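You operate a simulated robot arm through the tools that you are given. There is no shell and no other tool. Be economical: measure what you need, move in short steps, check, and stop when the job is done.

Carry out the task below with a simulated robot arm. There is one attempt and no reset: what you move stays moved.

JOB
Put the black motor that says "LOT 56" from the small grey table on the service bench before the right dispenser. Take the little carton from the small grey table and leave it on the loading bench. Take the green fuse and put it on the middle of the service bench. Put the green tube on the front of the low steel table away on the top of the fill bench. Take the short purple lamp on the front of the low steel table and put it away on the build bench top. Switch the power switch of the table dispenser off. Stack the green can marked "mint" from the clear end of the low steel table on top of the green can labelled "lime". The order is free. Set down upright: green fuse, short purple lamp.
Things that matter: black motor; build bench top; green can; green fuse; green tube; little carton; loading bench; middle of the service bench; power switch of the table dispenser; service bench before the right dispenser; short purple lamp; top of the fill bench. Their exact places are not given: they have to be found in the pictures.

Only the result counts: the job must be done as asked and must still hold three seconds after the hand-in. Knocking over, shifting, dropping, spilling or breaking anything else fails it.

ROBOT AND FRAMES
A 6-joint arm with a two-finger gripper on a trunk, on a base that drives. Base frame: it is fixed to the floor where the robot stands at the start and does not move with it; the origin is under the middle of the robot, x ahead of it, y to its left, z up; the surface under the hand at the start is at about z = 0.74. Readings come in m, rad, newtons and seconds.
With the tool pointing down near the work surface it reaches from about 0.38 to 0.84 m from the robot's upright axis, wherever it stands. Its first joint turns from -2.897 to 2.897 rad. Places, roughly: black motor [0.5, -0.25, 0.75]; build bench top [3.6, -8.8, 0.8]; green can [-1.25, -2.5, 0.75]; green fuse [0.75, -0.25, 0.75]; green tube (3x3x9 cm) [-0.9, -1.4, 0.7]; little carton (6x5x5 cm) [0.4, -0.1, 0.8]; loading bench [0.1, 2.4, 0.8]; middle of the service bench (15x30 cm) [0.94, -4.56, 0.72]; power switch of the table dispenser [-1.1, -1.2, 0.8]; service bench before the right dispenser (22x60 cm [0.9, -3.82, 0.72]; short purple lamp (7x7x7 cm) [-0.8, -1.7, 0.7]; top of the fill bench [0.9, -8.8, 0.8]. Payload 1.66 kg.
Tool frame: the origin (TCP) lies between the finger pads and is the grasp point; the fingertips stand 0.016 m ahead of it; z points along the fingers, y is the line along which they close. Largest opening 0.111 m; the body of the gripper starts 0.104 m behind the TCP.
Orientation is that of the tool frame in the base frame, as a unit quaternion [x, y, z, w]. With the fingers straight down and closing along the base's y, the tool's x points along the base's -x, its y along +y and its z along -z.

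CONTROLS
- The arm moves only by the tool drive_tool. Its argument "series" is a list of rows, each an object of numbers (a shift or turn left out is 0, a gripper value left out holds the last): "rx", "ry", "rz": the turn, a rotation vector about the base's x, y, z in rad; "x", "y", "z": the shift along the base's x, y, z in m; "jaw": the finger opening in m, from 0 to 0.111. In form: [{"rx": .., "ry": .., "rz": .., "x": .., "y": .., "z": .., "jaw": ..}, ...]. A call has 1 to 12 rows; each row shifts and turns the commanded pose from where the row before left it. Each row takes 0.2 s and may step no farther than 0.05 m and 0.15 rad from the row before; otherwise, or with a gripper value out of range, the whole call is refused. Where a pose cannot be reached the arm comes as near as it can. A force on the tool above 40 N (or 10 N above the force at the start of the call, whichever is more), or a blocked arm, ends the call early, and 0.2 s more pass. The fingers move at their own pace and stop on an object; they squeeze with about 32 N. The grip force told is the motor's: it shows also when the fingers shut on nothing. Time passes only in rows, and 0.2 s behind the last, so rows that do not move let the fingers close. The reply holds the time, the measured pose of the TCP, the force on the tool along the base axes, the opening and the grip force, in the units named above and with some noise, with the torque about the TCP (base axes, N m) and any sound that the robot's microphone picked up.
- Cameras (640 x 400 px; columns grow to the right, rows downward): "scene" is now at [0.046, 0.1514, 1.4522]; the picture's right is [-0.48, -0.88, 0.00], its down [-0.65, 0.36, -0.67] and it looks along [0.58, -0.32, -0.75] (base axes); focal length 280 px, centre (320, 200). "wrist" rides on the gripper at [0.07, 0.014, -0.143] in the tool frame; the picture's right is [-0.19, 0.98, 0.00], its down [-0.87, -0.17, -0.47] and it looks along [-0.46, -0.09, 0.88] (tool axes); focal length 230 px, centre (320, 200).
- camera(camera): a new picture of that camera. No time passes.
- slide_trunk(by): slides the trunk up (or, below 0, down) by that many m; the arm and the scene camera ride with it, the base frame stays. It gives what a move gives, with no picture.
- base_move(legs): drives the robot by 1 to 6 legs, each [ahead, left, turn to the left] in m, m and rad, along the robot's own axes; the way and the turn of a leg run together, so that a leg with both is an arc; at most 1.5 m and 3.142 rad a leg. The arm and the cameras ride along, it lands a little off, and it stops where it bumps. It gives what a move gives.
- aim_head(pan, tilt): turns the head with the scene camera to pan (to the left, within 2.094 rad either way) and tilt (down, from -0.506 to 1.204), counted from straight ahead of the robot. It gives what a move gives.
- locate(camera, pixels): for up to 12 pixels [column, row] of the newest picture of that camera ("zoom" is the newest enlarged one), the place [x, y, z] in the base frame of the surface seen there, good to about 0.002 m. No time passes.
- enlarge(camera, box): a new picture of the part [left, top, right, bottom] of that camera's present view, enlarged. No time passes.
- sign_off(): hands the job in; it is judged then, once.

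Keep the steps short. Do not move on a guess: measure, check each grasp and each placing, and mend mistakes. In all there are 131 turns and 152 pictures (those below and enlarged ones count). Leave the gripper open and the arm clear of the work at the hand-in unless told otherwise, and finish with a single line.

The tools are called after "Call:" by a JSON object that holds its "method" and its "body". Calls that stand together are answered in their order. drive_tool: Moves the arm, as the interface text tells. Its arguments: {"type":"object","properties":{"series":{"type":"array","items":{"type":"object","properties":{"rx":{"type":"number"},"ry":{"type":"number"},"rz":{"type":"number"},"x":{"type":"number"},"y":{"type":"number"},"z":{"type":"number"},"jaw":{"type":"number"}}}}},"required":["series"]} The other tools are called the same way: slide_trunk (by) slides the trunk up or down; base_move (legs) drives the base; aim_head (pan, tilt) turns the head that bears the scene camera; camera (camera) takes a picture; locate (camera, pixels) gives the place of the surface under pixels of a picture; enlarge (camera, box) takes an enlarged picture of a part of a camera's view; sign_off () hands the job in.

At the start:

```text
time: 0.0
position: [0.4956, -0.1446, 1.0161]
orientation: [-0.001, 1.0, 0.0, 0.0]
ft_force: [-0.7, 0.3, 0.6]
moment: [-0.02, 0.0, -0.01]
gripper_width: 0.111
gripper_force: 0.0
trunk travel left (down, up): [-0.05, 0.54]
robot x, y, heading: [-0.0027, 0.0011, 0.002]
head pan, tilt: [-0.499, 0.841]
```

scene: 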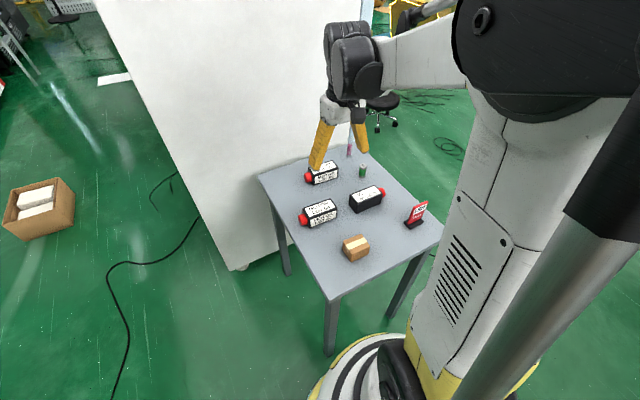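
wrist: 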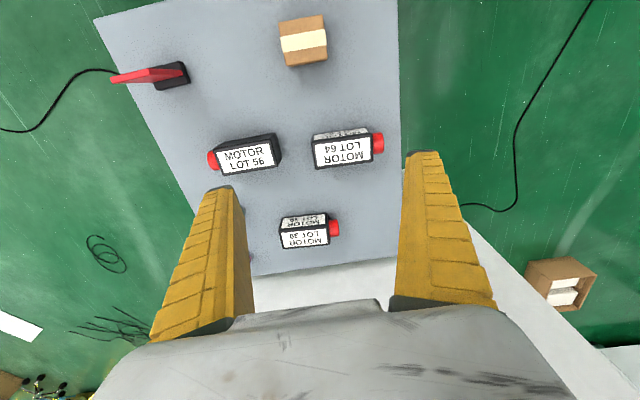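

I see LOT 56 at wrist (247,155), the carton at (303,40) and the green fuse near scene (362,171). I'll measure these first.

Call:
{"method": "locate", "body": {"camera": "wrist", "pixels": [[247, 155], [222, 143], [275, 136], [283, 163], [225, 172], [303, 40], [282, 22], [325, 17], [327, 60], [285, 66], [212, 160], [345, 150]]}}

Call:
{"method": "locate", "body": {"camera": "scene", "pixels": [[362, 167], [362, 175], [350, 150], [366, 194], [382, 190], [355, 241], [355, 255], [400, 250], [290, 190], [320, 175], [420, 210], [260, 178]]}}

Call:
{"method": "enlarge", "body": {"camera": "scene", "box": [240, 120, 460, 280]}}

```text
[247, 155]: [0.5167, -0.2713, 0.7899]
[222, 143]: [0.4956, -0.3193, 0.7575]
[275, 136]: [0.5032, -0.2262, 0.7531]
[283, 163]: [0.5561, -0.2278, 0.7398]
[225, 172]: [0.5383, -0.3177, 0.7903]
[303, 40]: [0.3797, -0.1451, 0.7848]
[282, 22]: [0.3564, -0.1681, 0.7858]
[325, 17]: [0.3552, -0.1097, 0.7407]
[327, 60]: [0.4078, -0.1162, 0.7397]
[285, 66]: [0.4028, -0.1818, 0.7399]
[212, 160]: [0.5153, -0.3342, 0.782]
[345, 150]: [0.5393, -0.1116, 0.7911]
```

```text
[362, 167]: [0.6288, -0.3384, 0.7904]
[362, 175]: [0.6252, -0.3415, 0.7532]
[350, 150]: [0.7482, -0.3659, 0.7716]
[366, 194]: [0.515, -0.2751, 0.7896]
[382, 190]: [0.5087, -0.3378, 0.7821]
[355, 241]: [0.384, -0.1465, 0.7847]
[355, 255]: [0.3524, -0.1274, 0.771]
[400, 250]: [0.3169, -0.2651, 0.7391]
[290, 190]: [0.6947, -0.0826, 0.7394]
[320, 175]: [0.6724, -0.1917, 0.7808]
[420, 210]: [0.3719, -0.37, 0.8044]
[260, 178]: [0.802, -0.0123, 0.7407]
```

```text
2.50 times, centred on (350, 200) of scene
```

zoom: 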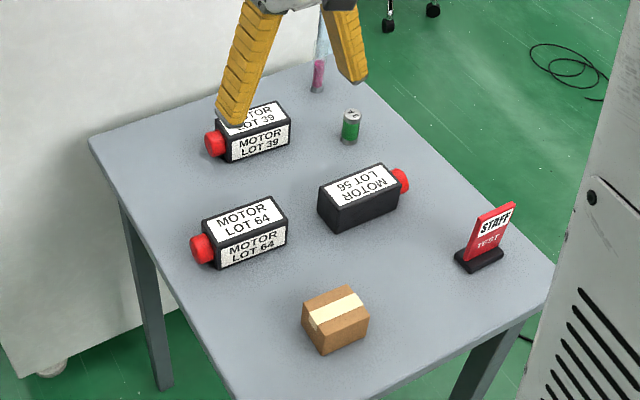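

The pieces on the table are clear. Now I look around with the head to learn the room.

Call:
{"method": "aim_head", "body": {"pan": -1.5, "tilt": 0.35}}

Call:
{"method": "camera", "body": {"camera": "scene"}}

Call:
{"method": "aim_head", "body": {"pan": -2.09, "tilt": 0.6}}

Call:
{"method": "camera", "body": {"camera": "scene"}}

Call:
{"method": "aim_head", "body": {"pan": 1.4, "tilt": 0.4}}

Call:
{"method": "camera", "body": {"camera": "scene"}}

```text
time: 1.3
position: [0.4957, -0.1444, 1.0156]
orientation: [0.0, 1.0, 0.0, 0.0]
ft_force: [-0.9, -0.2, 0.8]
moment: [-0.01, 0.0, 0.01]
gripper_width: 0.1111
gripper_force: 0.0
trunk travel left (down, up): [-0.05, 0.54]
robot x, y, heading: [-0.001, 0.0023, -0.003]
head pan, tilt: [-1.499, 0.351]
```

```text
148 pictures are left
```

scene: 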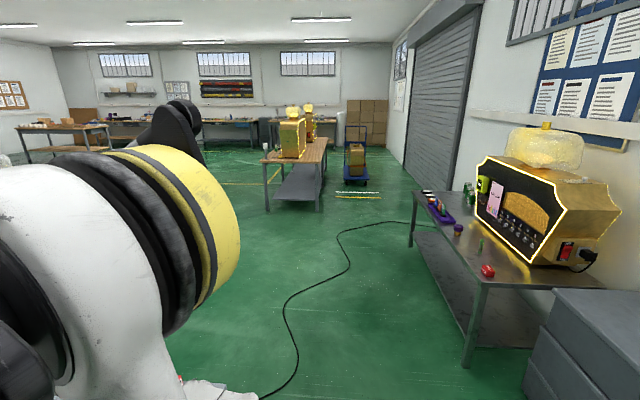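

```text
time: 2.3
position: [0.4959, -0.1447, 1.0167]
orientation: [0.0, 1.0, 0.001, 0.0]
ft_force: [-0.5, -0.4, 0.3]
moment: [0.02, 0.0, -0.01]
gripper_width: 0.1107
gripper_force: 0.1
trunk travel left (down, up): [-0.05, 0.54]
robot x, y, heading: [-0.0016, 0.0011, 0.002]
head pan, tilt: [-2.089, 0.6]
```

```text
147 pictures are left
```

scene: 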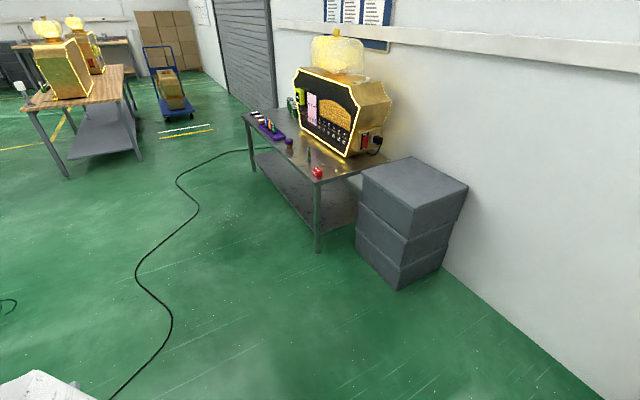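

```text
time: 5.2
position: [0.4941, -0.1453, 1.0161]
orientation: [0.0, 1.0, 0.0, 0.0]
ft_force: [0.5, 0.3, 0.2]
moment: [0.02, 0.0, 0.0]
gripper_width: 0.1108
gripper_force: 0.0
trunk travel left (down, up): [-0.05, 0.54]
robot x, y, heading: [-0.0037, 0.0027, -0.003]
head pan, tilt: [1.4, 0.4]
```

```text
146 pictures are left
```

scene: 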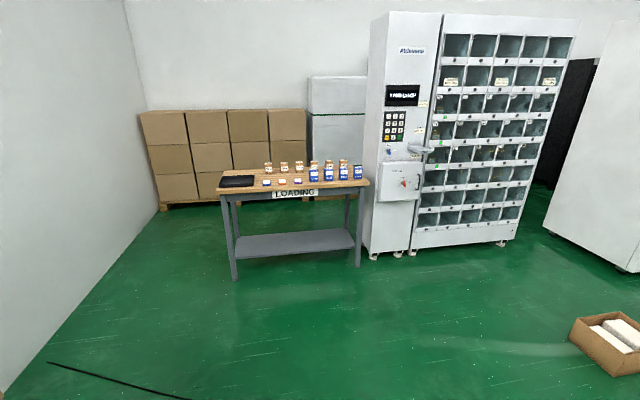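

The calls run in order. Now I zoom in on the carton and motor in the wrist view for exact corners.

Call:
{"method": "enlarge", "body": {"camera": "wrist", "box": [200, 0, 360, 100]}}

Call:
{"method": "enlarge", "body": {"camera": "wrist", "box": [180, 110, 340, 210]}}

Call:
{"method": "camera", "body": {"camera": "wrist"}}

Call:
{"method": "enlarge", "body": {"camera": "scene", "box": [200, 100, 440, 250]}}

Call:
{"method": "locate", "body": {"camera": "scene", "pixels": [[237, 182], [267, 183], [298, 181], [360, 180], [285, 176], [222, 196], [366, 188], [250, 190], [330, 187], [354, 172], [290, 245], [300, 186]]}}

```text
4.00 times, centred on (280, 50) of wrist
```

zoom: 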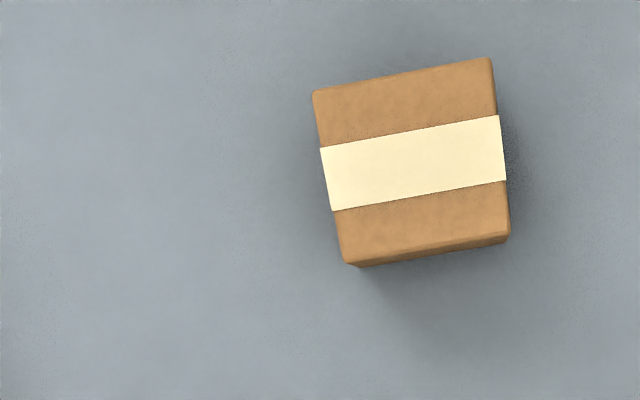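

```text
4.00 times, centred on (260, 160) of wrist
```

zoom: 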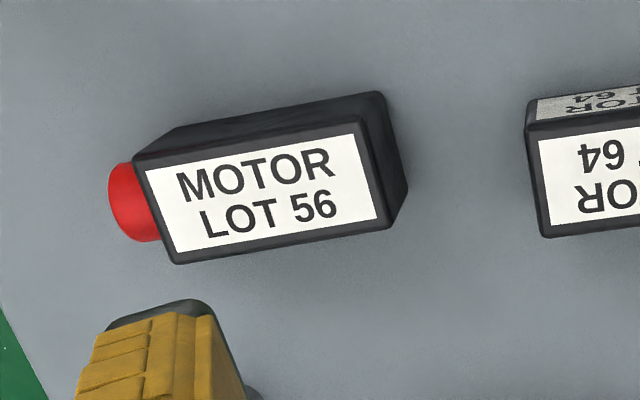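

```text
143 pictures are left
```

wrist: 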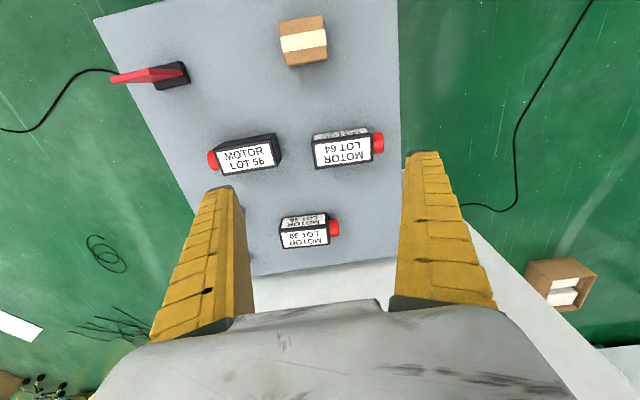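

```text
2.67 times, centred on (320, 175) of scene
```

zoom: 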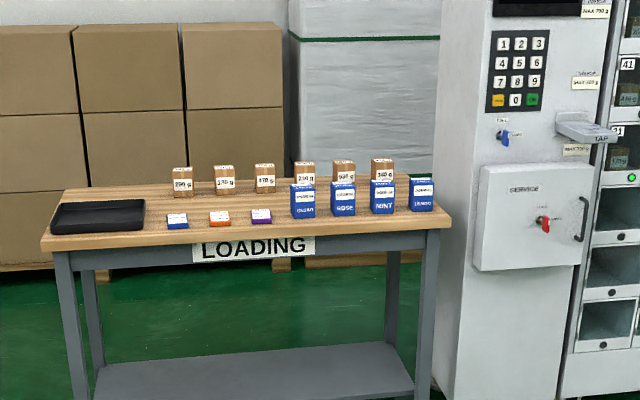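

```text
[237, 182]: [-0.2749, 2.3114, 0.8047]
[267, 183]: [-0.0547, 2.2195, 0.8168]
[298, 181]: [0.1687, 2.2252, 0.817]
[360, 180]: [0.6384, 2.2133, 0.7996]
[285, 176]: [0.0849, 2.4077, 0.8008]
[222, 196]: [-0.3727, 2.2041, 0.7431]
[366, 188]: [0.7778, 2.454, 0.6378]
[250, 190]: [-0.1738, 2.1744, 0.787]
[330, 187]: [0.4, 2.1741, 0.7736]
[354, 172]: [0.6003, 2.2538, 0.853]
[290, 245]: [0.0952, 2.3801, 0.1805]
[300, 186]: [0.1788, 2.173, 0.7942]
```

Loading bench top is at z≈0.80. I take the carton's corner places just inside its top edges.

Call:
{"method": "locate", "body": {"camera": "wrist", "pixels": [[280, 25], [321, 17], [325, 57], [287, 63], [281, 38], [323, 30], [217, 152], [267, 145], [272, 163], [226, 171]]}}

```text
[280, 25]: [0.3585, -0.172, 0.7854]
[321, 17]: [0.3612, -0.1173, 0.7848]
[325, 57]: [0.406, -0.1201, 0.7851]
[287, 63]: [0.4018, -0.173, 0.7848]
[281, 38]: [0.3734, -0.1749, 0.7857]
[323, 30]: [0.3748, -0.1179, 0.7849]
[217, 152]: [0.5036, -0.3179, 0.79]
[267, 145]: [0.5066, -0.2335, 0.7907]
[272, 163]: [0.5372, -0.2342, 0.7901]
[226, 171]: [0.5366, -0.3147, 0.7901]
```

The carton is square to the axes, centre (0.381,-0.146), 6 cm along y. I move over it, descend and grip, then lift.

Call:
{"method": "drive_tool", "body": {"series": [{"x": -0.05}, {"x": -0.05}, {"x": -0.0145, "y": -0.0014}, {"z": -0.05}, {"z": -0.05}, {"z": -0.05}, {"z": -0.05}, {"z": -0.05}, {"z": -0.003}, {}]}}

Call:
{"method": "camera", "body": {"camera": "wrist"}}

```text
time: 7.4
position: [0.3884, -0.1488, 0.7762]
orientation: [0.0, 1.0, 0.0, 0.0]
ft_force: [-0.1, 0.2, 0.1]
moment: [0.0, 0.03, 0.03]
gripper_width: 0.1106
gripper_force: 0.1
out of reach, approached as far as the arm can: row 8
trunk travel left (down, up): [-0.05, 0.54]
robot x, y, heading: [0.0013, 0.0042, 0.001]
head pan, tilt: [1.4, 0.4]
```

```text
141 pictures are left
```

wrist: 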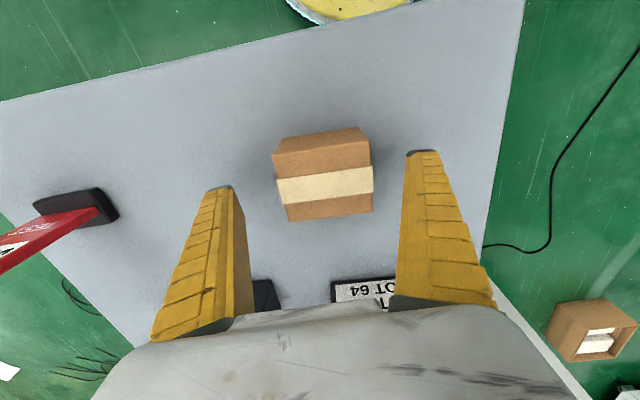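

The reach stopped it at z=0.776, already around the carton. Sliding the trunk down 13 mm will finish the descent. Then I grip.

Call:
{"method": "slide_trunk", "body": {"by": -0.013}}

Call:
{"method": "drive_tool", "body": {"series": [{"jaw": 0.03}, {}, {}, {}]}}

Call:
{"method": "slide_trunk", "body": {"by": 0.2}}

Call:
{"method": "camera", "body": {"camera": "wrist"}}

```text
time: 8.0
position: [0.3891, -0.1505, 0.7644]
orientation: [0.0, 1.0, -0.001, 0.0]
ft_force: [0.5, 0.3, 0.1]
moment: [-0.01, 0.01, -0.01]
gripper_width: 0.111
gripper_force: 0.2
trunk travel left (down, up): [-0.037, 0.553]
robot x, y, heading: [-0.0004, -0.0002, -0.0]
head pan, tilt: [1.4, 0.4]
```

```text
time: 9.0
position: [0.3878, -0.1505, 0.7628]
orientation: [0.0, 1.0, 0.0, 0.0]
ft_force: [0.8, -0.8, 2.9]
moment: [0.06, -0.07, -0.04]
gripper_width: 0.0578
gripper_force: 32.1
trunk travel left (down, up): [-0.037, 0.553]
robot x, y, heading: [0.0002, -0.0016, 0.006]
head pan, tilt: [1.4, 0.4]
```

```text
time: 11.2
position: [0.3879, -0.1506, 0.9636]
orientation: [0.0, 1.0, 0.0, 0.0]
ft_force: [-0.3, 1.0, -0.6]
moment: [-0.03, 0.01, -0.01]
gripper_width: 0.0572
gripper_force: 32.6
trunk travel left (down, up): [-0.237, 0.353]
robot x, y, heading: [-0.0009, -0.0009, -0.002]
head pan, tilt: [1.4, 0.4]
```

```text
140 pictures are left
```

wrist: 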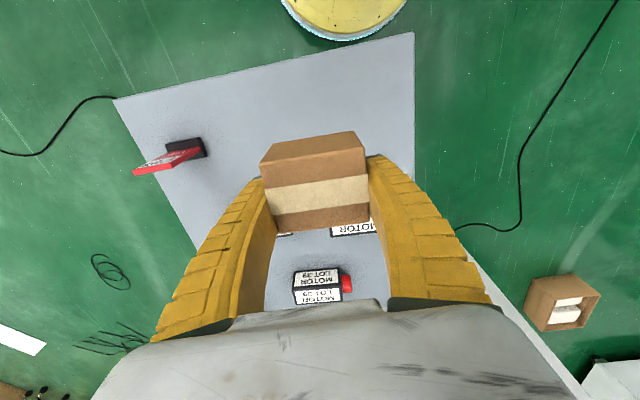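

The carton is held (57 mm opening, it shows between the fingers). I back off, go left and turn to face the loading bench, then look.

Call:
{"method": "base_move", "body": {"legs": [[-0.2, 0, 0], [0, 1.2, 0], [0, 0, 1.571]]}}

Call:
{"method": "aim_head", "body": {"pan": 0.0, "tilt": 0.6}}

Call:
{"method": "camera", "body": {"camera": "scene"}}

```text
time: 22.2
position: [-0.0288, 1.5715, 0.9631]
orientation: [-0.699, 0.715, 0.0, 0.0]
ft_force: [0.5, -0.5, -1.0]
moment: [0.03, 0.02, 0.01]
gripper_width: 0.057
gripper_force: 31.8
trunk travel left (down, up): [-0.237, 0.353]
robot x, y, heading: [-0.1818, 1.1848, 1.556]
head pan, tilt: [1.4, 0.4]
```

```text
time: 23.7
position: [-0.0298, 1.5724, 0.9624]
orientation: [-0.698, 0.716, 0.0, 0.0]
ft_force: [0.0, 1.1, 0.1]
moment: [0.03, 0.0, 0.01]
gripper_width: 0.0571
gripper_force: 32.1
trunk travel left (down, up): [-0.237, 0.353]
robot x, y, heading: [-0.1895, 1.188, 1.548]
head pan, tilt: [0.0, 0.6]
```

```text
139 pictures are left
```

scene: 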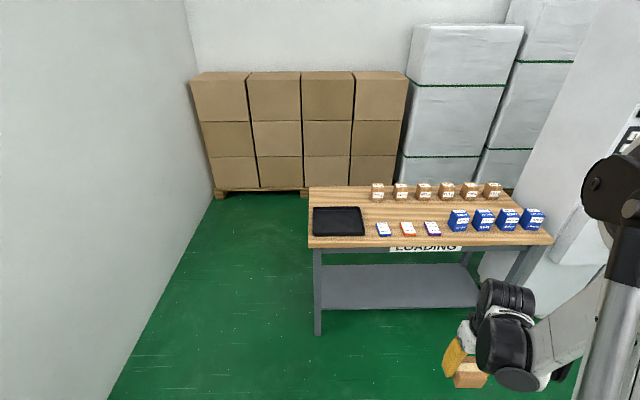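

I see free bench between the cards and the back row of boxes, and behind the tray. I measure candidate spots.

Call:
{"method": "locate", "body": {"camera": "scene", "pixels": [[395, 213], [365, 212], [362, 232], [378, 200], [402, 201], [383, 222], [407, 222], [340, 197], [342, 209], [450, 240], [312, 242], [440, 208]]}}

Call:
{"method": "enlarge", "body": {"camera": "scene", "box": [300, 170, 460, 270]}}

```text
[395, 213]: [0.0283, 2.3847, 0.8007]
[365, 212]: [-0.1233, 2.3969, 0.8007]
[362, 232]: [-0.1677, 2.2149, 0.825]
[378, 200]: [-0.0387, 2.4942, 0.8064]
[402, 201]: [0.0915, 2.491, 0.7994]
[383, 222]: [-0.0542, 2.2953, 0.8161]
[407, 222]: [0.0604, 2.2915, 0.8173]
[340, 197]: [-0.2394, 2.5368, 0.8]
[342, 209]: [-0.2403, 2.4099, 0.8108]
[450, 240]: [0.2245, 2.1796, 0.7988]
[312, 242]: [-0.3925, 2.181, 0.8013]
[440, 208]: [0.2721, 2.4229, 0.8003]
```

```text
4.00 times, centred on (380, 220) of scene
```

zoom: 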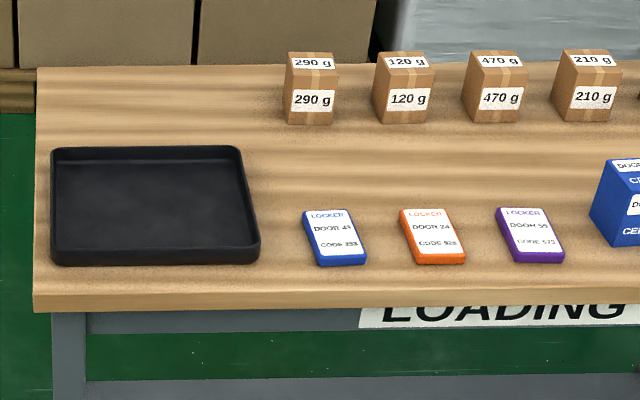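

A free strip lies at y≈2.31–2.48 near x=0. I drive ahead 0.5 m and read the pose before placing at (0.0, 2.395).

Call:
{"method": "base_move", "body": {"legs": [[0.5, 0, 0.02]]}}

```text
time: 26.7
position: [-0.0369, 2.0723, 0.9631]
orientation: [0.71, -0.704, 0.001, 0.0]
ft_force: [-0.4, 0.4, -0.3]
moment: [0.0, 0.01, 0.01]
gripper_width: 0.0573
gripper_force: 32.0
trunk travel left (down, up): [-0.237, 0.353]
robot x, y, heading: [-0.1857, 1.6812, 1.581]
head pan, tilt: [0.0, 0.6]
```

Now I extend the arm over the strip and lower to just above the top, then check.

Call:
{"method": "drive_tool", "body": {"series": [{"y": 0.05, "x": 0.01}, {"y": 0.05, "x": 0.01}, {"y": 0.05, "x": 0.01}, {"y": 0.05, "x": 0.007}, {"y": 0.05}, {"y": 0.05}, {"y": 0.023}, {"z": -0.05}, {"z": -0.05}, {"z": -0.015}, {}]}}

Call:
{"method": "camera", "body": {"camera": "scene"}}

Call:
{"method": "camera", "body": {"camera": "wrist"}}

```text
refused: row 1 steps farther than a row can; nothing moved
```

```text
137 pictures are left
```

scene: 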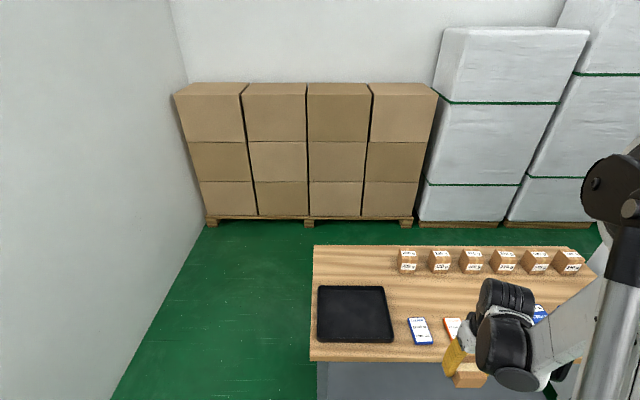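

```text
136 pictures are left
```

wrist: 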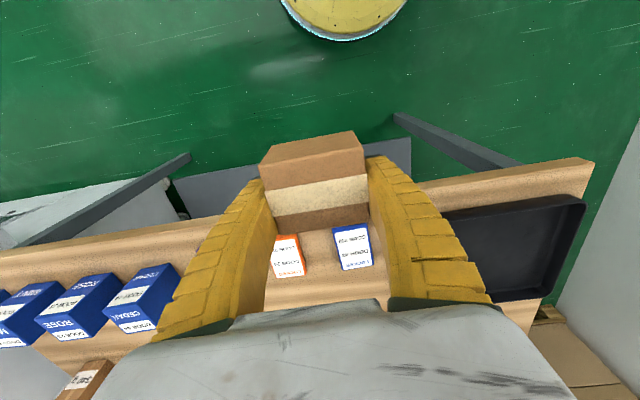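

The diagonal step was too long. I'll use smaller steps.

Call:
{"method": "drive_tool", "body": {"series": [{"y": 0.048, "x": 0.01}, {"y": 0.048, "x": 0.01}, {"y": 0.048, "x": 0.01}, {"y": 0.048, "x": 0.007}, {"y": 0.048}, {"y": 0.048}, {"y": 0.035}, {"z": -0.045}, {"z": -0.045}, {"z": -0.025}, {}]}}

Call:
{"method": "camera", "body": {"camera": "scene"}}

Call:
{"method": "camera", "body": {"camera": "wrist"}}

```text
time: 29.1
position: [-0.0006, 2.3952, 0.8476]
orientation: [0.711, -0.703, 0.0, 0.0]
ft_force: [0.3, -0.2, -0.7]
moment: [0.04, -0.02, 0.0]
gripper_width: 0.057
gripper_force: 31.6
trunk travel left (down, up): [-0.237, 0.353]
robot x, y, heading: [-0.1829, 1.6827, 1.581]
head pan, tilt: [0.0, 0.6]
```

```text
135 pictures are left
```

scene: 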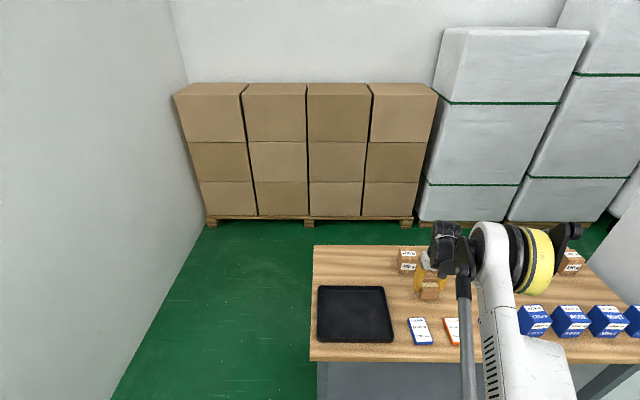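

```text
134 pictures are left
```

wrist: 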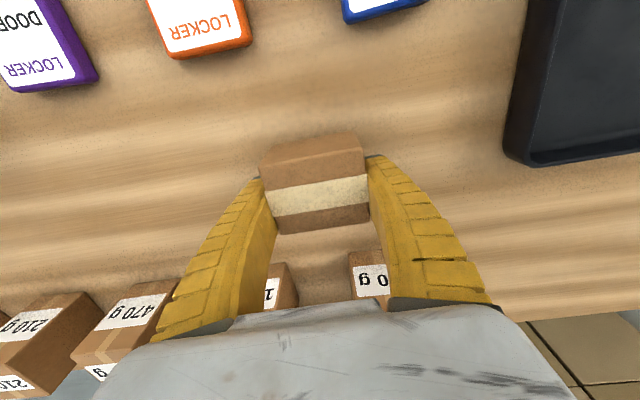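

The spot is clear and the finger plane is well in front of the back boxes. I lower the last 23 mm, release and lift.

Call:
{"method": "drive_tool", "body": {"series": [{"z": -0.015}, {"z": -0.008}, {}, {"jaw": 0.111}, {}, {"z": 0.04}, {"z": 0.045}, {"z": 0.045}, {"z": 0.045}, {"y": -0.05}, {"y": -0.05}, {"y": -0.05}]}}

Call:
{"method": "camera", "body": {"camera": "wrist"}}

```text
time: 31.7
position: [0.0005, 2.2427, 0.9995]
orientation: [0.709, -0.705, 0.0, 0.0]
ft_force: [-0.4, -1.1, 0.0]
moment: [0.03, 0.02, 0.05]
gripper_width: 0.1109
gripper_force: 0.1
trunk travel left (down, up): [-0.237, 0.353]
robot x, y, heading: [-0.1885, 1.685, 1.58]
head pan, tilt: [0.0, 0.6]
```

```text
133 pictures are left
```

wrist: 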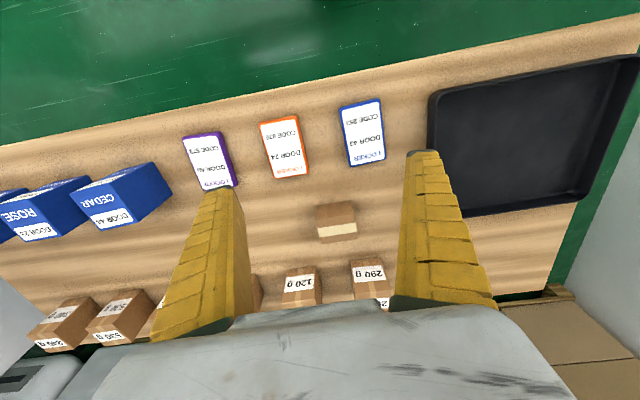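

The carton stands on the loading bench with its neighbours untouched. I retract the arm and drive back to the grey table.

Call:
{"method": "drive_tool", "body": {"series": [{"y": -0.05}, {"y": -0.05}, {"y": -0.04}]}}

Call:
{"method": "base_move", "body": {"legs": [[-0.5, 0, 0], [0, 0, -1.58], [0, -1.4, 0], [0.08, 0, 0]]}}

Call:
{"method": "aim_head", "body": {"pan": -0.3, "tilt": 0.8}}

Call:
{"method": "camera", "body": {"camera": "scene"}}

Call:
{"method": "camera", "body": {"camera": "wrist"}}

```text
time: 32.5
position: [0.0008, 2.1036, 1.0021]
orientation: [0.71, -0.704, 0.0, 0.0]
ft_force: [0.5, -0.2, 0.4]
moment: [0.02, 0.01, -0.04]
gripper_width: 0.1108
gripper_force: 0.0
trunk travel left (down, up): [-0.237, 0.353]
robot x, y, heading: [-0.1828, 1.6821, 1.579]
head pan, tilt: [0.0, 0.6]
```

```text
time: 46.5
position: [0.3322, -0.4089, 0.999]
orientation: [-0.004, 1.0, -0.001, -0.001]
ft_force: [0.3, -1.4, -0.7]
moment: [0.0, 0.03, -0.01]
gripper_width: 0.1109
gripper_force: 0.2
trunk travel left (down, up): [-0.237, 0.353]
robot x, y, heading: [-0.0923, -0.2201, 0.011]
head pan, tilt: [0.0, 0.6]
```

```text
time: 47.3
position: [0.3309, -0.4092, 1.0009]
orientation: [-0.005, 1.0, 0.0, 0.0]
ft_force: [0.5, -0.3, -0.6]
moment: [-0.02, 0.0, 0.01]
gripper_width: 0.1108
gripper_force: 0.1
trunk travel left (down, up): [-0.237, 0.353]
robot x, y, heading: [-0.0917, -0.2258, 0.007]
head pan, tilt: [-0.3, 0.799]
```

```text
132 pictures are left
```

scene: 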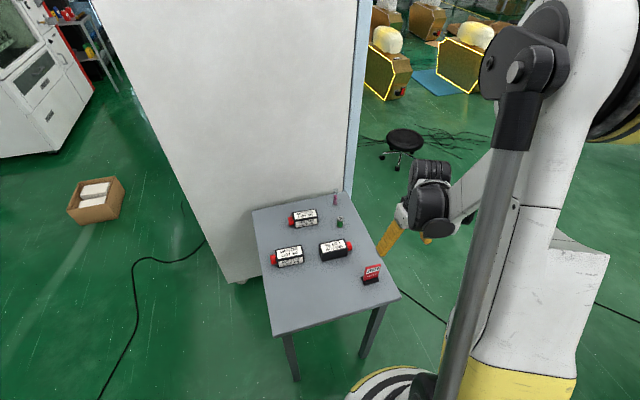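

```text
131 pictures are left
```

wrist: 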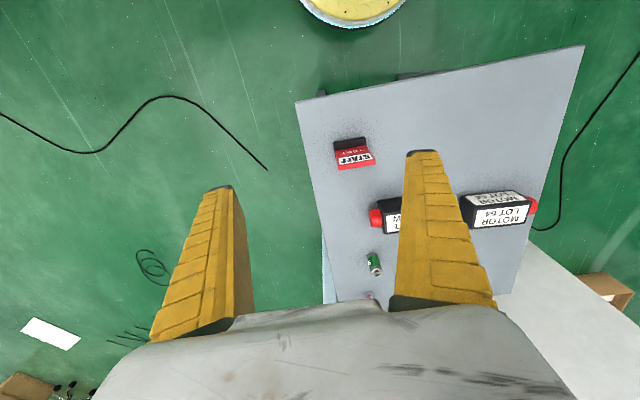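

I swing the tool over LOT 56 at (0.520,-0.276) while turning it about −92° so the fingers close across its narrow side.

Call:
{"method": "drive_tool", "body": {"series": [{"x": 0.0172, "y": 0.0121, "rz": -0.1469}, {"x": 0.0172, "y": 0.0121, "rz": -0.1469}, {"x": 0.0172, "y": 0.0121, "rz": -0.1469}, {"x": 0.0172, "y": 0.0121, "rz": -0.1469}, {"x": 0.0172, "y": 0.0121, "rz": -0.1469}, {"x": 0.0172, "y": 0.0121, "rz": -0.1469}, {"x": 0.0172, "y": 0.0121, "rz": -0.1469}, {"x": 0.0172, "y": 0.0121, "rz": -0.1469}, {"x": 0.0172, "y": 0.0121, "rz": -0.1469}, {"x": 0.0172, "y": 0.0121, "rz": -0.1469}, {"x": 0.0172, "y": 0.0121, "rz": -0.1469}, {}]}}

Call:
{"method": "camera", "body": {"camera": "wrist"}}

```text
time: 49.9
position: [0.5207, -0.2741, 1.0003]
orientation: [0.721, 0.693, 0.0, 0.001]
ft_force: [0.3, 0.3, 0.1]
moment: [-0.02, 0.0, 0.0]
gripper_width: 0.111
gripper_force: 0.1
trunk travel left (down, up): [-0.237, 0.353]
robot x, y, heading: [-0.0896, -0.2258, 0.008]
head pan, tilt: [-0.3, 0.799]
```

```text
130 pictures are left
```

wrist: 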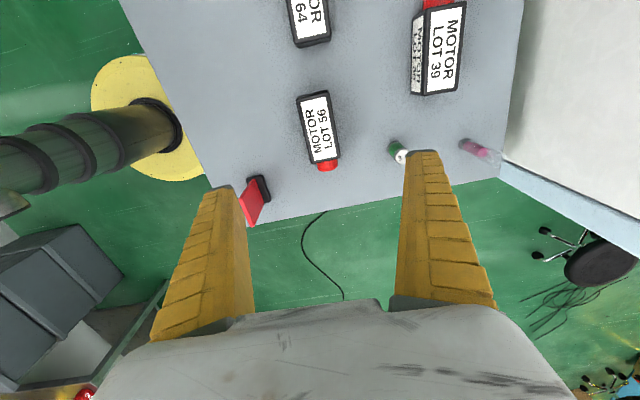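

The motor label is at wrist (319,128). I re-measure its corners, then the fuse.

Call:
{"method": "locate", "body": {"camera": "wrist", "pixels": [[301, 98], [327, 93], [337, 157], [311, 163], [398, 152], [250, 195], [490, 150]]}}

Call:
{"method": "drive_tool", "body": {"series": [{"z": -0.048, "jaw": 0.09}, {"z": -0.048}, {"z": -0.045}, {"z": -0.04}, {}]}}

Call:
{"method": "camera", "body": {"camera": "wrist"}}

```text
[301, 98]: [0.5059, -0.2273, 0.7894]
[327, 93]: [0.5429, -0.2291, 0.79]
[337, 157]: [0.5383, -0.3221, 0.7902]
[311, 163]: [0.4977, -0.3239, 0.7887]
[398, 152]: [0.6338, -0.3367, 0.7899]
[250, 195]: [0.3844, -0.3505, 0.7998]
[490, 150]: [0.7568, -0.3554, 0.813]
```

```text
time: 51.1
position: [0.5188, -0.276, 0.8185]
orientation: [0.721, 0.693, 0.0, -0.001]
ft_force: [-0.3, 0.3, -0.6]
moment: [0.01, 0.0, 0.03]
gripper_width: 0.0909
gripper_force: 0.7
trunk travel left (down, up): [-0.237, 0.353]
robot x, y, heading: [-0.0912, -0.2239, 0.01]
head pan, tilt: [-0.3, 0.799]
```

```text
129 pictures are left
```

wrist: 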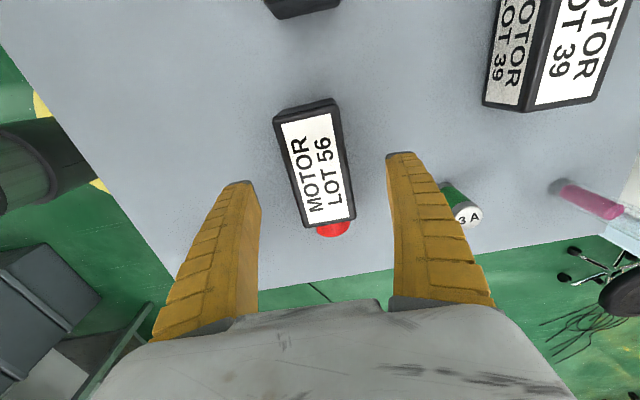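

The motor sits between the fingers. I go down to z≈0.763, close, and lift.

Call:
{"method": "drive_tool", "body": {"series": [{"z": -0.04}, {"z": -0.015}, {}, {"jaw": 0.02}, {}, {}, {}, {"z": 0.04}, {"z": 0.045}, {"z": 0.045}, {"z": 0.045}, {"z": 0.045}]}}

Call:
{"method": "camera", "body": {"camera": "wrist"}}

```text
time: 53.7
position: [0.5209, -0.2759, 0.9845]
orientation: [0.721, 0.693, 0.0, 0.0]
ft_force: [-0.4, -0.1, -3.2]
moment: [0.03, 0.0, -0.03]
gripper_width: 0.0462
gripper_force: 32.0
trunk travel left (down, up): [-0.237, 0.353]
robot x, y, heading: [-0.0911, -0.2264, 0.01]
head pan, tilt: [-0.3, 0.799]
```

```text
128 pictures are left
```

wrist: 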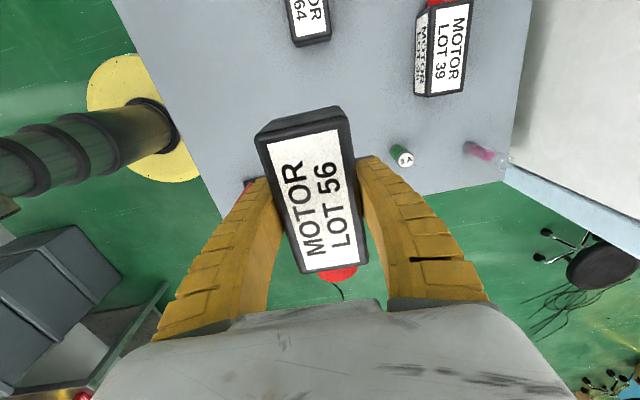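

LOT 56 is held (46 mm). I strafe right 1.3 m and look toward the service bench.

Call:
{"method": "base_move", "body": {"legs": [[0, -1.3, 0]]}}

Call:
{"method": "aim_head", "body": {"pan": -1.2, "tilt": 0.35}}

Call:
{"method": "camera", "body": {"camera": "scene"}}

Call:
{"method": "aim_head", "body": {"pan": -2.0, "tilt": 0.6}}

Call:
{"method": "camera", "body": {"camera": "scene"}}

```text
time: 60.2
position: [0.5321, -1.5656, 0.9839]
orientation: [0.72, 0.694, 0.0, 0.0]
ft_force: [0.4, 0.0, -3.5]
moment: [0.02, 0.03, -0.02]
gripper_width: 0.046
gripper_force: 31.9
trunk travel left (down, up): [-0.237, 0.353]
robot x, y, heading: [-0.0788, -1.5191, 0.005]
head pan, tilt: [-0.3, 0.799]
```

```text
time: 61.4
position: [0.5331, -1.5652, 0.9831]
orientation: [0.72, 0.694, 0.0, 0.0]
ft_force: [-0.5, 0.7, -3.0]
moment: [0.0, 0.0, -0.01]
gripper_width: 0.0462
gripper_force: 31.8
trunk travel left (down, up): [-0.237, 0.353]
robot x, y, heading: [-0.0846, -1.5155, 0.012]
head pan, tilt: [-1.201, 0.351]
```

```text
127 pictures are left
```

scene: 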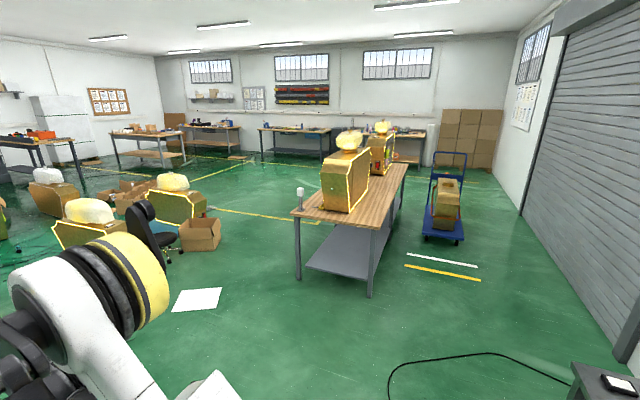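

```text
time: 62.5
position: [0.5327, -1.5645, 0.9832]
orientation: [0.72, 0.694, 0.0, 0.0]
ft_force: [-0.4, 0.0, -3.2]
moment: [-0.01, 0.0, 0.0]
gripper_width: 0.046
gripper_force: 32.2
trunk travel left (down, up): [-0.237, 0.353]
robot x, y, heading: [-0.0786, -1.5113, 0.006]
head pan, tilt: [-2.0, 0.6]
```

```text
126 pictures are left
```

scene: 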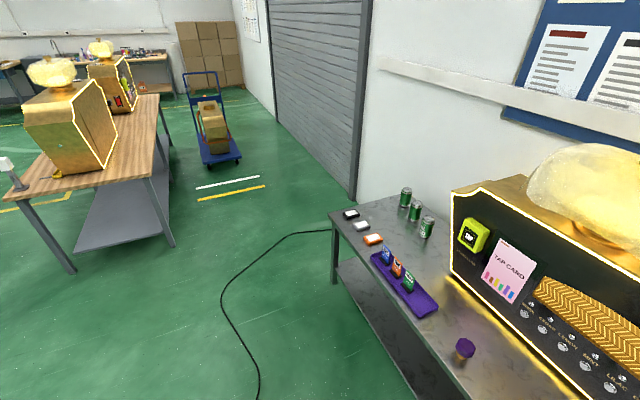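

I see the service bench with two dispensers and the purple lid thing/cans on the steel table. I measure the service bench's edges, the dispensers, and the steel table items.

Call:
{"method": "locate", "body": {"camera": "scene", "pixels": [[20, 195], [174, 165], [110, 165], [50, 185], [75, 140], [150, 105], [120, 80], [135, 180], [343, 215], [405, 330], [465, 350], [425, 228]]}}

Call:
{"method": "enlarge", "body": {"camera": "scene", "box": [0, 40, 240, 190]}}

Call:
{"method": "enlarge", "body": {"camera": "scene", "box": [320, 170, 480, 270]}}

```text
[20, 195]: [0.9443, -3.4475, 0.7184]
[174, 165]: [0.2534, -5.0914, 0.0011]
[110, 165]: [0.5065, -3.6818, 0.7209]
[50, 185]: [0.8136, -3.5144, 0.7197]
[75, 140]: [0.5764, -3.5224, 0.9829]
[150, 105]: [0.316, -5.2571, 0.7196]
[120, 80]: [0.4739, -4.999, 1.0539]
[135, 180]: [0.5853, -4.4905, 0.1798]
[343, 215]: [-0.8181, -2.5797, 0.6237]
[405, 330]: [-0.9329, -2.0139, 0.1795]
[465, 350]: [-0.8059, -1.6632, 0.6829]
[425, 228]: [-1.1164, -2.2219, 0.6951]
```

```text
2.67 times, centred on (120, 115) of scene
```

zoom: 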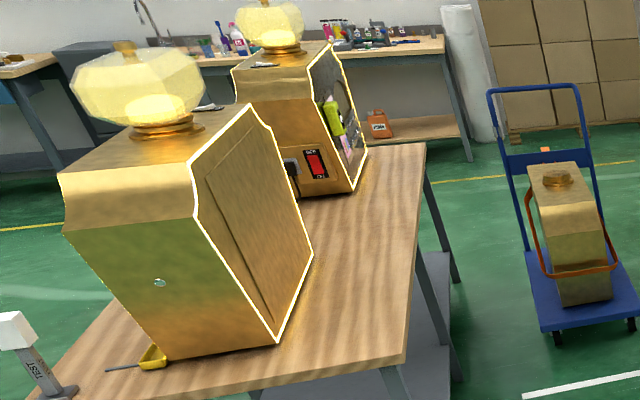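

```text
4.00 times, centred on (400, 220) of scene
```

zoom: 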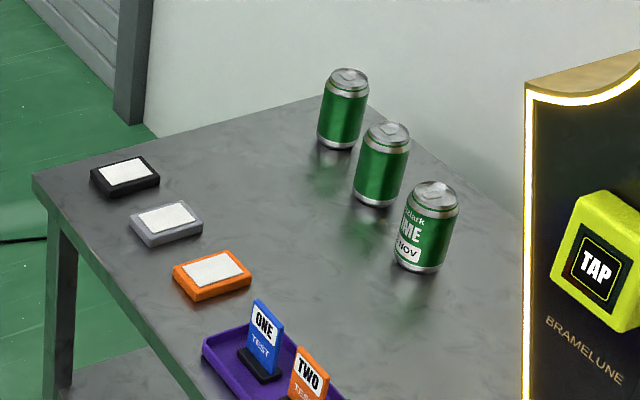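

The right dispenser faces +x, so its front zone is on the far side from here. I turn to face −y and view the ground to the left and ahead before driving.

Call:
{"method": "base_move", "body": {"legs": [[0, 0, -1.575]]}}

Call:
{"method": "aim_head", "body": {"pan": 0.6, "tilt": 0.45}}

Call:
{"method": "camera", "body": {"camera": "scene"}}

```text
time: 66.8
position: [-0.139, -2.1268, 0.9848]
orientation: [1.0, -0.026, 0.0, 0.0]
ft_force: [-0.2, -0.8, -4.5]
moment: [0.03, 0.05, -0.03]
gripper_width: 0.0458
gripper_force: 31.8
trunk travel left (down, up): [-0.237, 0.353]
robot x, y, heading: [-0.0795, -1.5135, -1.58]
head pan, tilt: [-2.0, 0.6]
```

```text
time: 69.1
position: [-0.1406, -2.127, 0.9846]
orientation: [1.0, -0.027, -0.001, 0.0]
ft_force: [0.0, -0.7, -3.5]
moment: [0.01, 0.0, 0.02]
gripper_width: 0.0461
gripper_force: 31.9
trunk travel left (down, up): [-0.237, 0.353]
robot x, y, heading: [-0.0832, -1.5165, -1.58]
head pan, tilt: [0.6, 0.45]
```

```text
123 pictures are left
```

scene: 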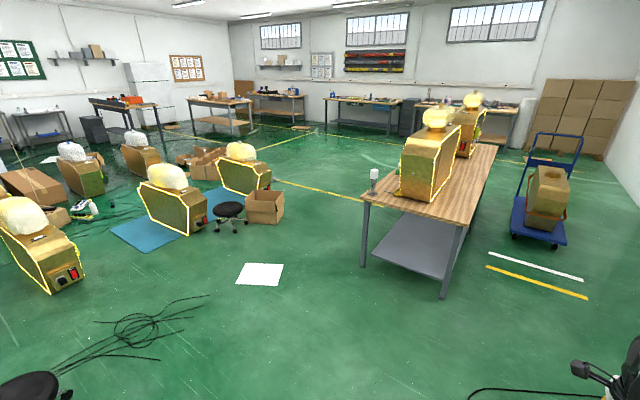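

The +x side of the bench is open down to a carton box at (265,207) and stool at (230,215). I measure clearances.

Call:
{"method": "locate", "body": {"camera": "scene", "pixels": [[265, 222], [283, 215], [233, 232], [363, 266], [442, 298], [375, 190], [400, 197], [440, 200], [498, 147], [260, 275], [205, 300], [420, 150]]}}

Call:
{"method": "enlarge", "body": {"camera": "scene", "box": [350, 80, 510, 220]}}

```text
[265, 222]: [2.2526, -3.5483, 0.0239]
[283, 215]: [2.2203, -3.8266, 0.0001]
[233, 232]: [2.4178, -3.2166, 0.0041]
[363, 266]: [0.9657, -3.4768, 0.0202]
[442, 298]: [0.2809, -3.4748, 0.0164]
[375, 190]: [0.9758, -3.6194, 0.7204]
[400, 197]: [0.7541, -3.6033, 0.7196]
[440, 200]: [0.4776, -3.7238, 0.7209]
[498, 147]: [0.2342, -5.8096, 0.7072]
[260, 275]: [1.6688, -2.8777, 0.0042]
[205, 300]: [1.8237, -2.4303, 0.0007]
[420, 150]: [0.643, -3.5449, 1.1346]
```

```text
2.86 times, centred on (430, 150) of scene
```

zoom: 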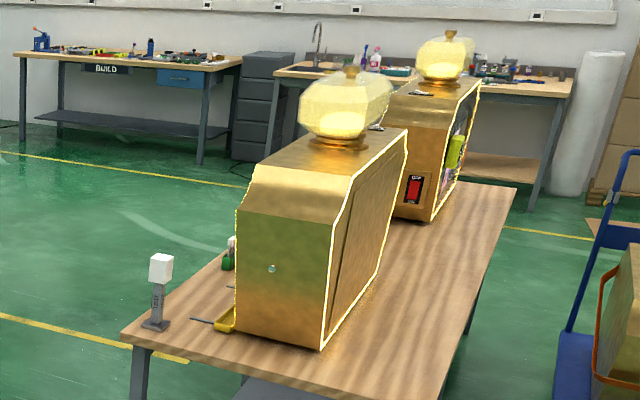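

Corridor between x≈1.0 and 2.0 is open. I pull the arm in, then drive around the bench end to its +x side, skirting the white sheet, and turn to face it.

Call:
{"method": "drive_tool", "body": {"series": [{"y": 0.045, "z": 0.02}, {"y": 0.045, "z": 0.02}, {"y": 0.03}]}}

Call:
{"method": "base_move", "body": {"legs": [[0, 1.3, 0], [1.45, 0, 0], [0.5, 0.42, 0], [0.3, 0, 0], [0, 0, -1.56]]}}

Call:
{"method": "aim_head", "body": {"pan": 0.1, "tilt": 0.7}}

Call:
{"method": "camera", "body": {"camera": "scene"}}

Call:
{"method": "camera", "body": {"camera": "wrist"}}

```text
time: 69.9
position: [-0.1417, -2.0056, 1.025]
orientation: [1.0, -0.026, 0.0, -0.001]
ft_force: [0.3, -0.6, -3.8]
moment: [0.03, 0.01, -0.02]
gripper_width: 0.0461
gripper_force: 32.2
trunk travel left (down, up): [-0.237, 0.353]
robot x, y, heading: [-0.0765, -1.519, -1.574]
head pan, tilt: [0.6, 0.45]
```

```text
time: 91.8
position: [1.0582, -3.7081, 1.0245]
orientation: [-0.674, 0.739, 0.0, 0.0]
ft_force: [0.5, -0.1, -3.4]
moment: [-0.03, -0.03, 0.03]
gripper_width: 0.046
gripper_force: 31.8
trunk travel left (down, up): [-0.237, 0.353]
robot x, y, heading: [1.5457, -3.7873, 3.093]
head pan, tilt: [0.6, 0.45]
```

```text
time: 92.8
position: [1.0588, -3.7087, 1.0244]
orientation: [-0.673, 0.739, 0.0, 0.0]
ft_force: [-0.1, 0.0, -3.3]
moment: [-0.05, 0.0, -0.04]
gripper_width: 0.046
gripper_force: 32.2
trunk travel left (down, up): [-0.237, 0.353]
robot x, y, heading: [1.5445, -3.7927, 3.093]
head pan, tilt: [0.099, 0.7]
```

```text
121 pictures are left
```

scene: 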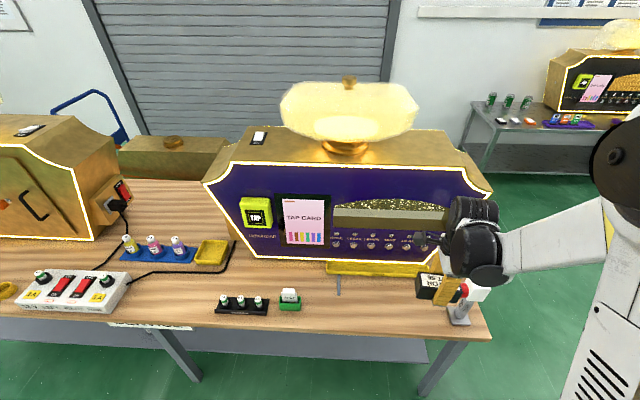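

```text
120 pictures are left
```

wrist: 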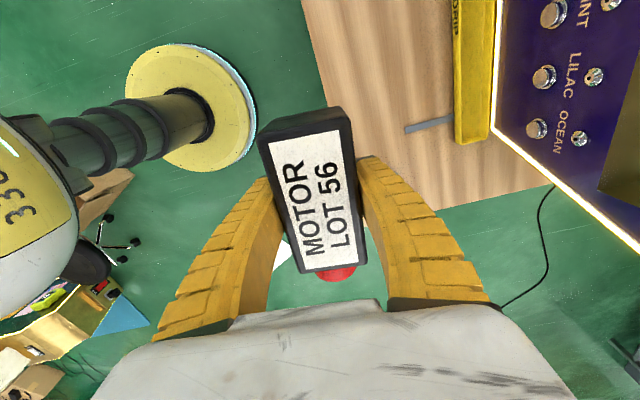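

I now see the bench front: a holder (242,303), a green base (290,298), a drip-tray handle (340,285) and a stand (463,300). I measure the free places.

Call:
{"method": "locate", "body": {"camera": "scene", "pixels": [[390, 300], [390, 318], [340, 290], [300, 300], [385, 272], [270, 312], [180, 300], [130, 305], [125, 280], [215, 300], [430, 315], [450, 310]]}}

Call:
{"method": "enlarge", "body": {"camera": "scene", "box": [200, 230, 500, 350]}}

Call:
{"method": "enlarge", "body": {"camera": "scene", "box": [0, 220, 260, 350]}}

```text
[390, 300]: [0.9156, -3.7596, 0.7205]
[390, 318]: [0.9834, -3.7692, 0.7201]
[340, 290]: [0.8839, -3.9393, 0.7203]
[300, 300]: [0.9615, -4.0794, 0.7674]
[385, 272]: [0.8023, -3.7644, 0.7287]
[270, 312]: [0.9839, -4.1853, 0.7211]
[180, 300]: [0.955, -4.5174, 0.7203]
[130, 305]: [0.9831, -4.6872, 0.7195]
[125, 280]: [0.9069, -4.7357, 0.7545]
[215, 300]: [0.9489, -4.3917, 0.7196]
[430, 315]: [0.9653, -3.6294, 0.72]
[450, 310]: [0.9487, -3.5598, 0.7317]
```

```text
2.13 times, centred on (350, 290) of scene
```

zoom: 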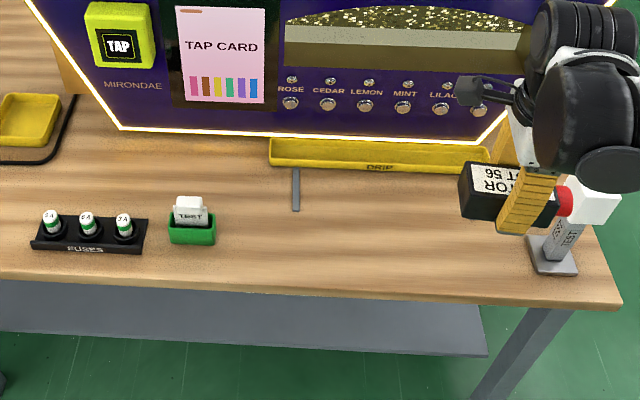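

```text
2.46 times, centred on (130, 285) of scene
```

zoom: 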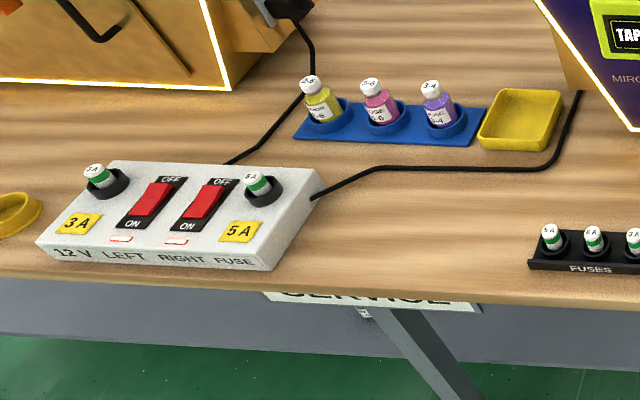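

Free spot at about (0.925,-3.77) between the drip tray handle (y −3.94) and the stand (y −3.56). The middle-of-bench zone is also free at about (0.95,-4.51). I move the motor over and lower partway.

Call:
{"method": "drive_tool", "body": {"series": [{"x": -0.045, "y": -0.02}, {"x": -0.045, "y": -0.02}, {"x": -0.044, "y": -0.021}, {"z": -0.048}, {"z": -0.048}, {"z": -0.048}, {"z": -0.048}, {"z": -0.048}, {}]}}

Call:
{"method": "camera", "body": {"camera": "scene"}}

Call:
{"method": "camera", "body": {"camera": "wrist"}}

```text
time: 94.8
position: [0.9264, -3.771, 0.7853]
orientation: [-0.673, 0.74, 0.001, 0.0]
ft_force: [-0.1, 0.5, -3.2]
moment: [0.04, 0.02, 0.03]
gripper_width: 0.046
gripper_force: 31.8
trunk travel left (down, up): [-0.237, 0.353]
robot x, y, heading: [1.5449, -3.7898, 3.094]
head pan, tilt: [0.099, 0.7]
```

```text
117 pictures are left
```

scene: 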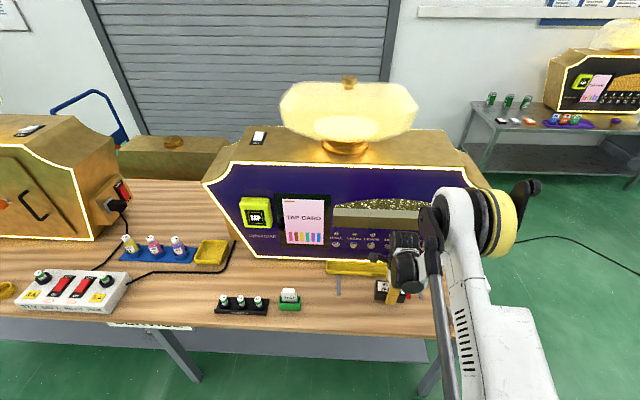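

```text
116 pictures are left
```

wrist: 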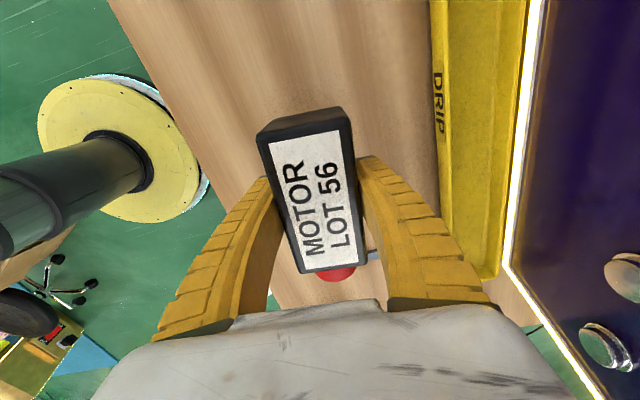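

A gray thing shows at (372,255) beside the motor's knob; I check where it is.

Call:
{"method": "enlarge", "body": {"camera": "wrist", "box": [260, 200, 420, 300]}}

Call:
{"method": "locate", "body": {"camera": "wrist", "pixels": [[372, 256], [368, 262], [366, 275], [300, 285], [336, 275], [285, 90], [440, 150]]}}

```text
4.00 times, centred on (340, 250) of wrist
```

zoom: 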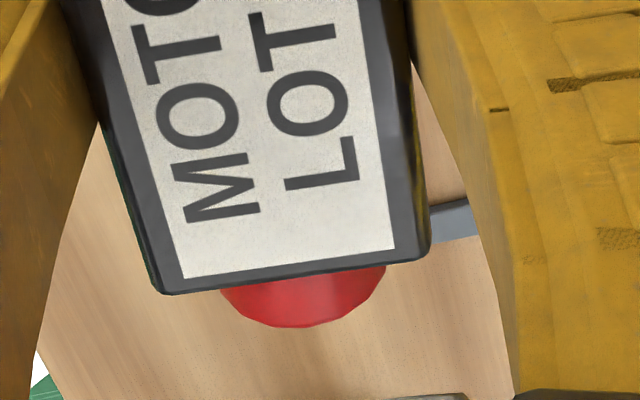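

```text
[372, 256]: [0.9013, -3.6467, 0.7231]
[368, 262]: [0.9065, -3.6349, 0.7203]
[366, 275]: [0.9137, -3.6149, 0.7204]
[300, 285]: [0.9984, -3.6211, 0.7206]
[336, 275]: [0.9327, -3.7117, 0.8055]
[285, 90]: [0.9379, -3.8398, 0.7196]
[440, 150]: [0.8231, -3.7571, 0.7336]
```

It's just a second drip-tray handle at y −3.647, 5 cm clear of the motor. I lower 40 mm, release with a modest opening, and lift.

Call:
{"method": "drive_tool", "body": {"series": [{"z": -0.03}, {"z": -0.0095}, {}, {"jaw": 0.07}, {}, {"z": 0.04}, {"z": 0.048}, {"z": 0.048}, {"z": 0.048}, {"z": 0.048}, {"x": 0.045}, {"x": 0.045}]}}

Call:
{"method": "camera", "body": {"camera": "wrist"}}

Call:
{"method": "camera", "body": {"camera": "scene"}}

```text
time: 97.4
position: [1.0157, -3.767, 0.9776]
orientation: [-0.673, 0.74, 0.0, 0.0]
ft_force: [1.4, -0.1, 1.0]
moment: [0.0, 0.03, -0.02]
gripper_width: 0.0715
gripper_force: 0.8
trunk travel left (down, up): [-0.237, 0.353]
robot x, y, heading: [1.5462, -3.7892, 3.096]
head pan, tilt: [0.099, 0.7]
```

```text
114 pictures are left
```

wrist: 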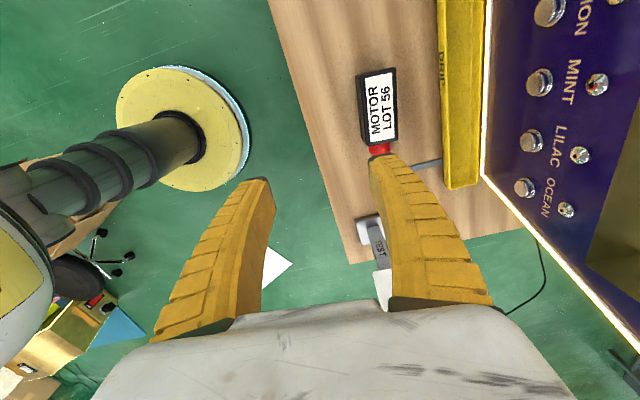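

```text
113 pictures are left
```

scene: 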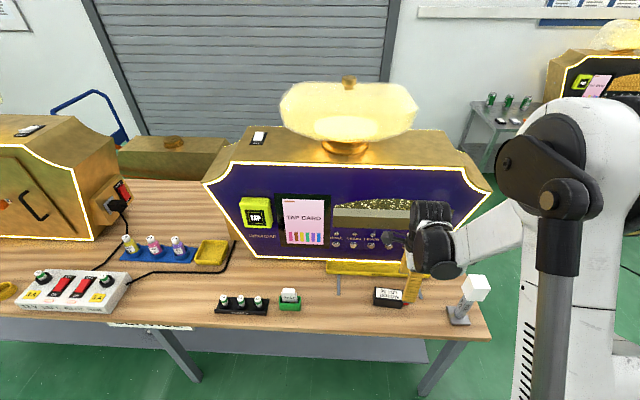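

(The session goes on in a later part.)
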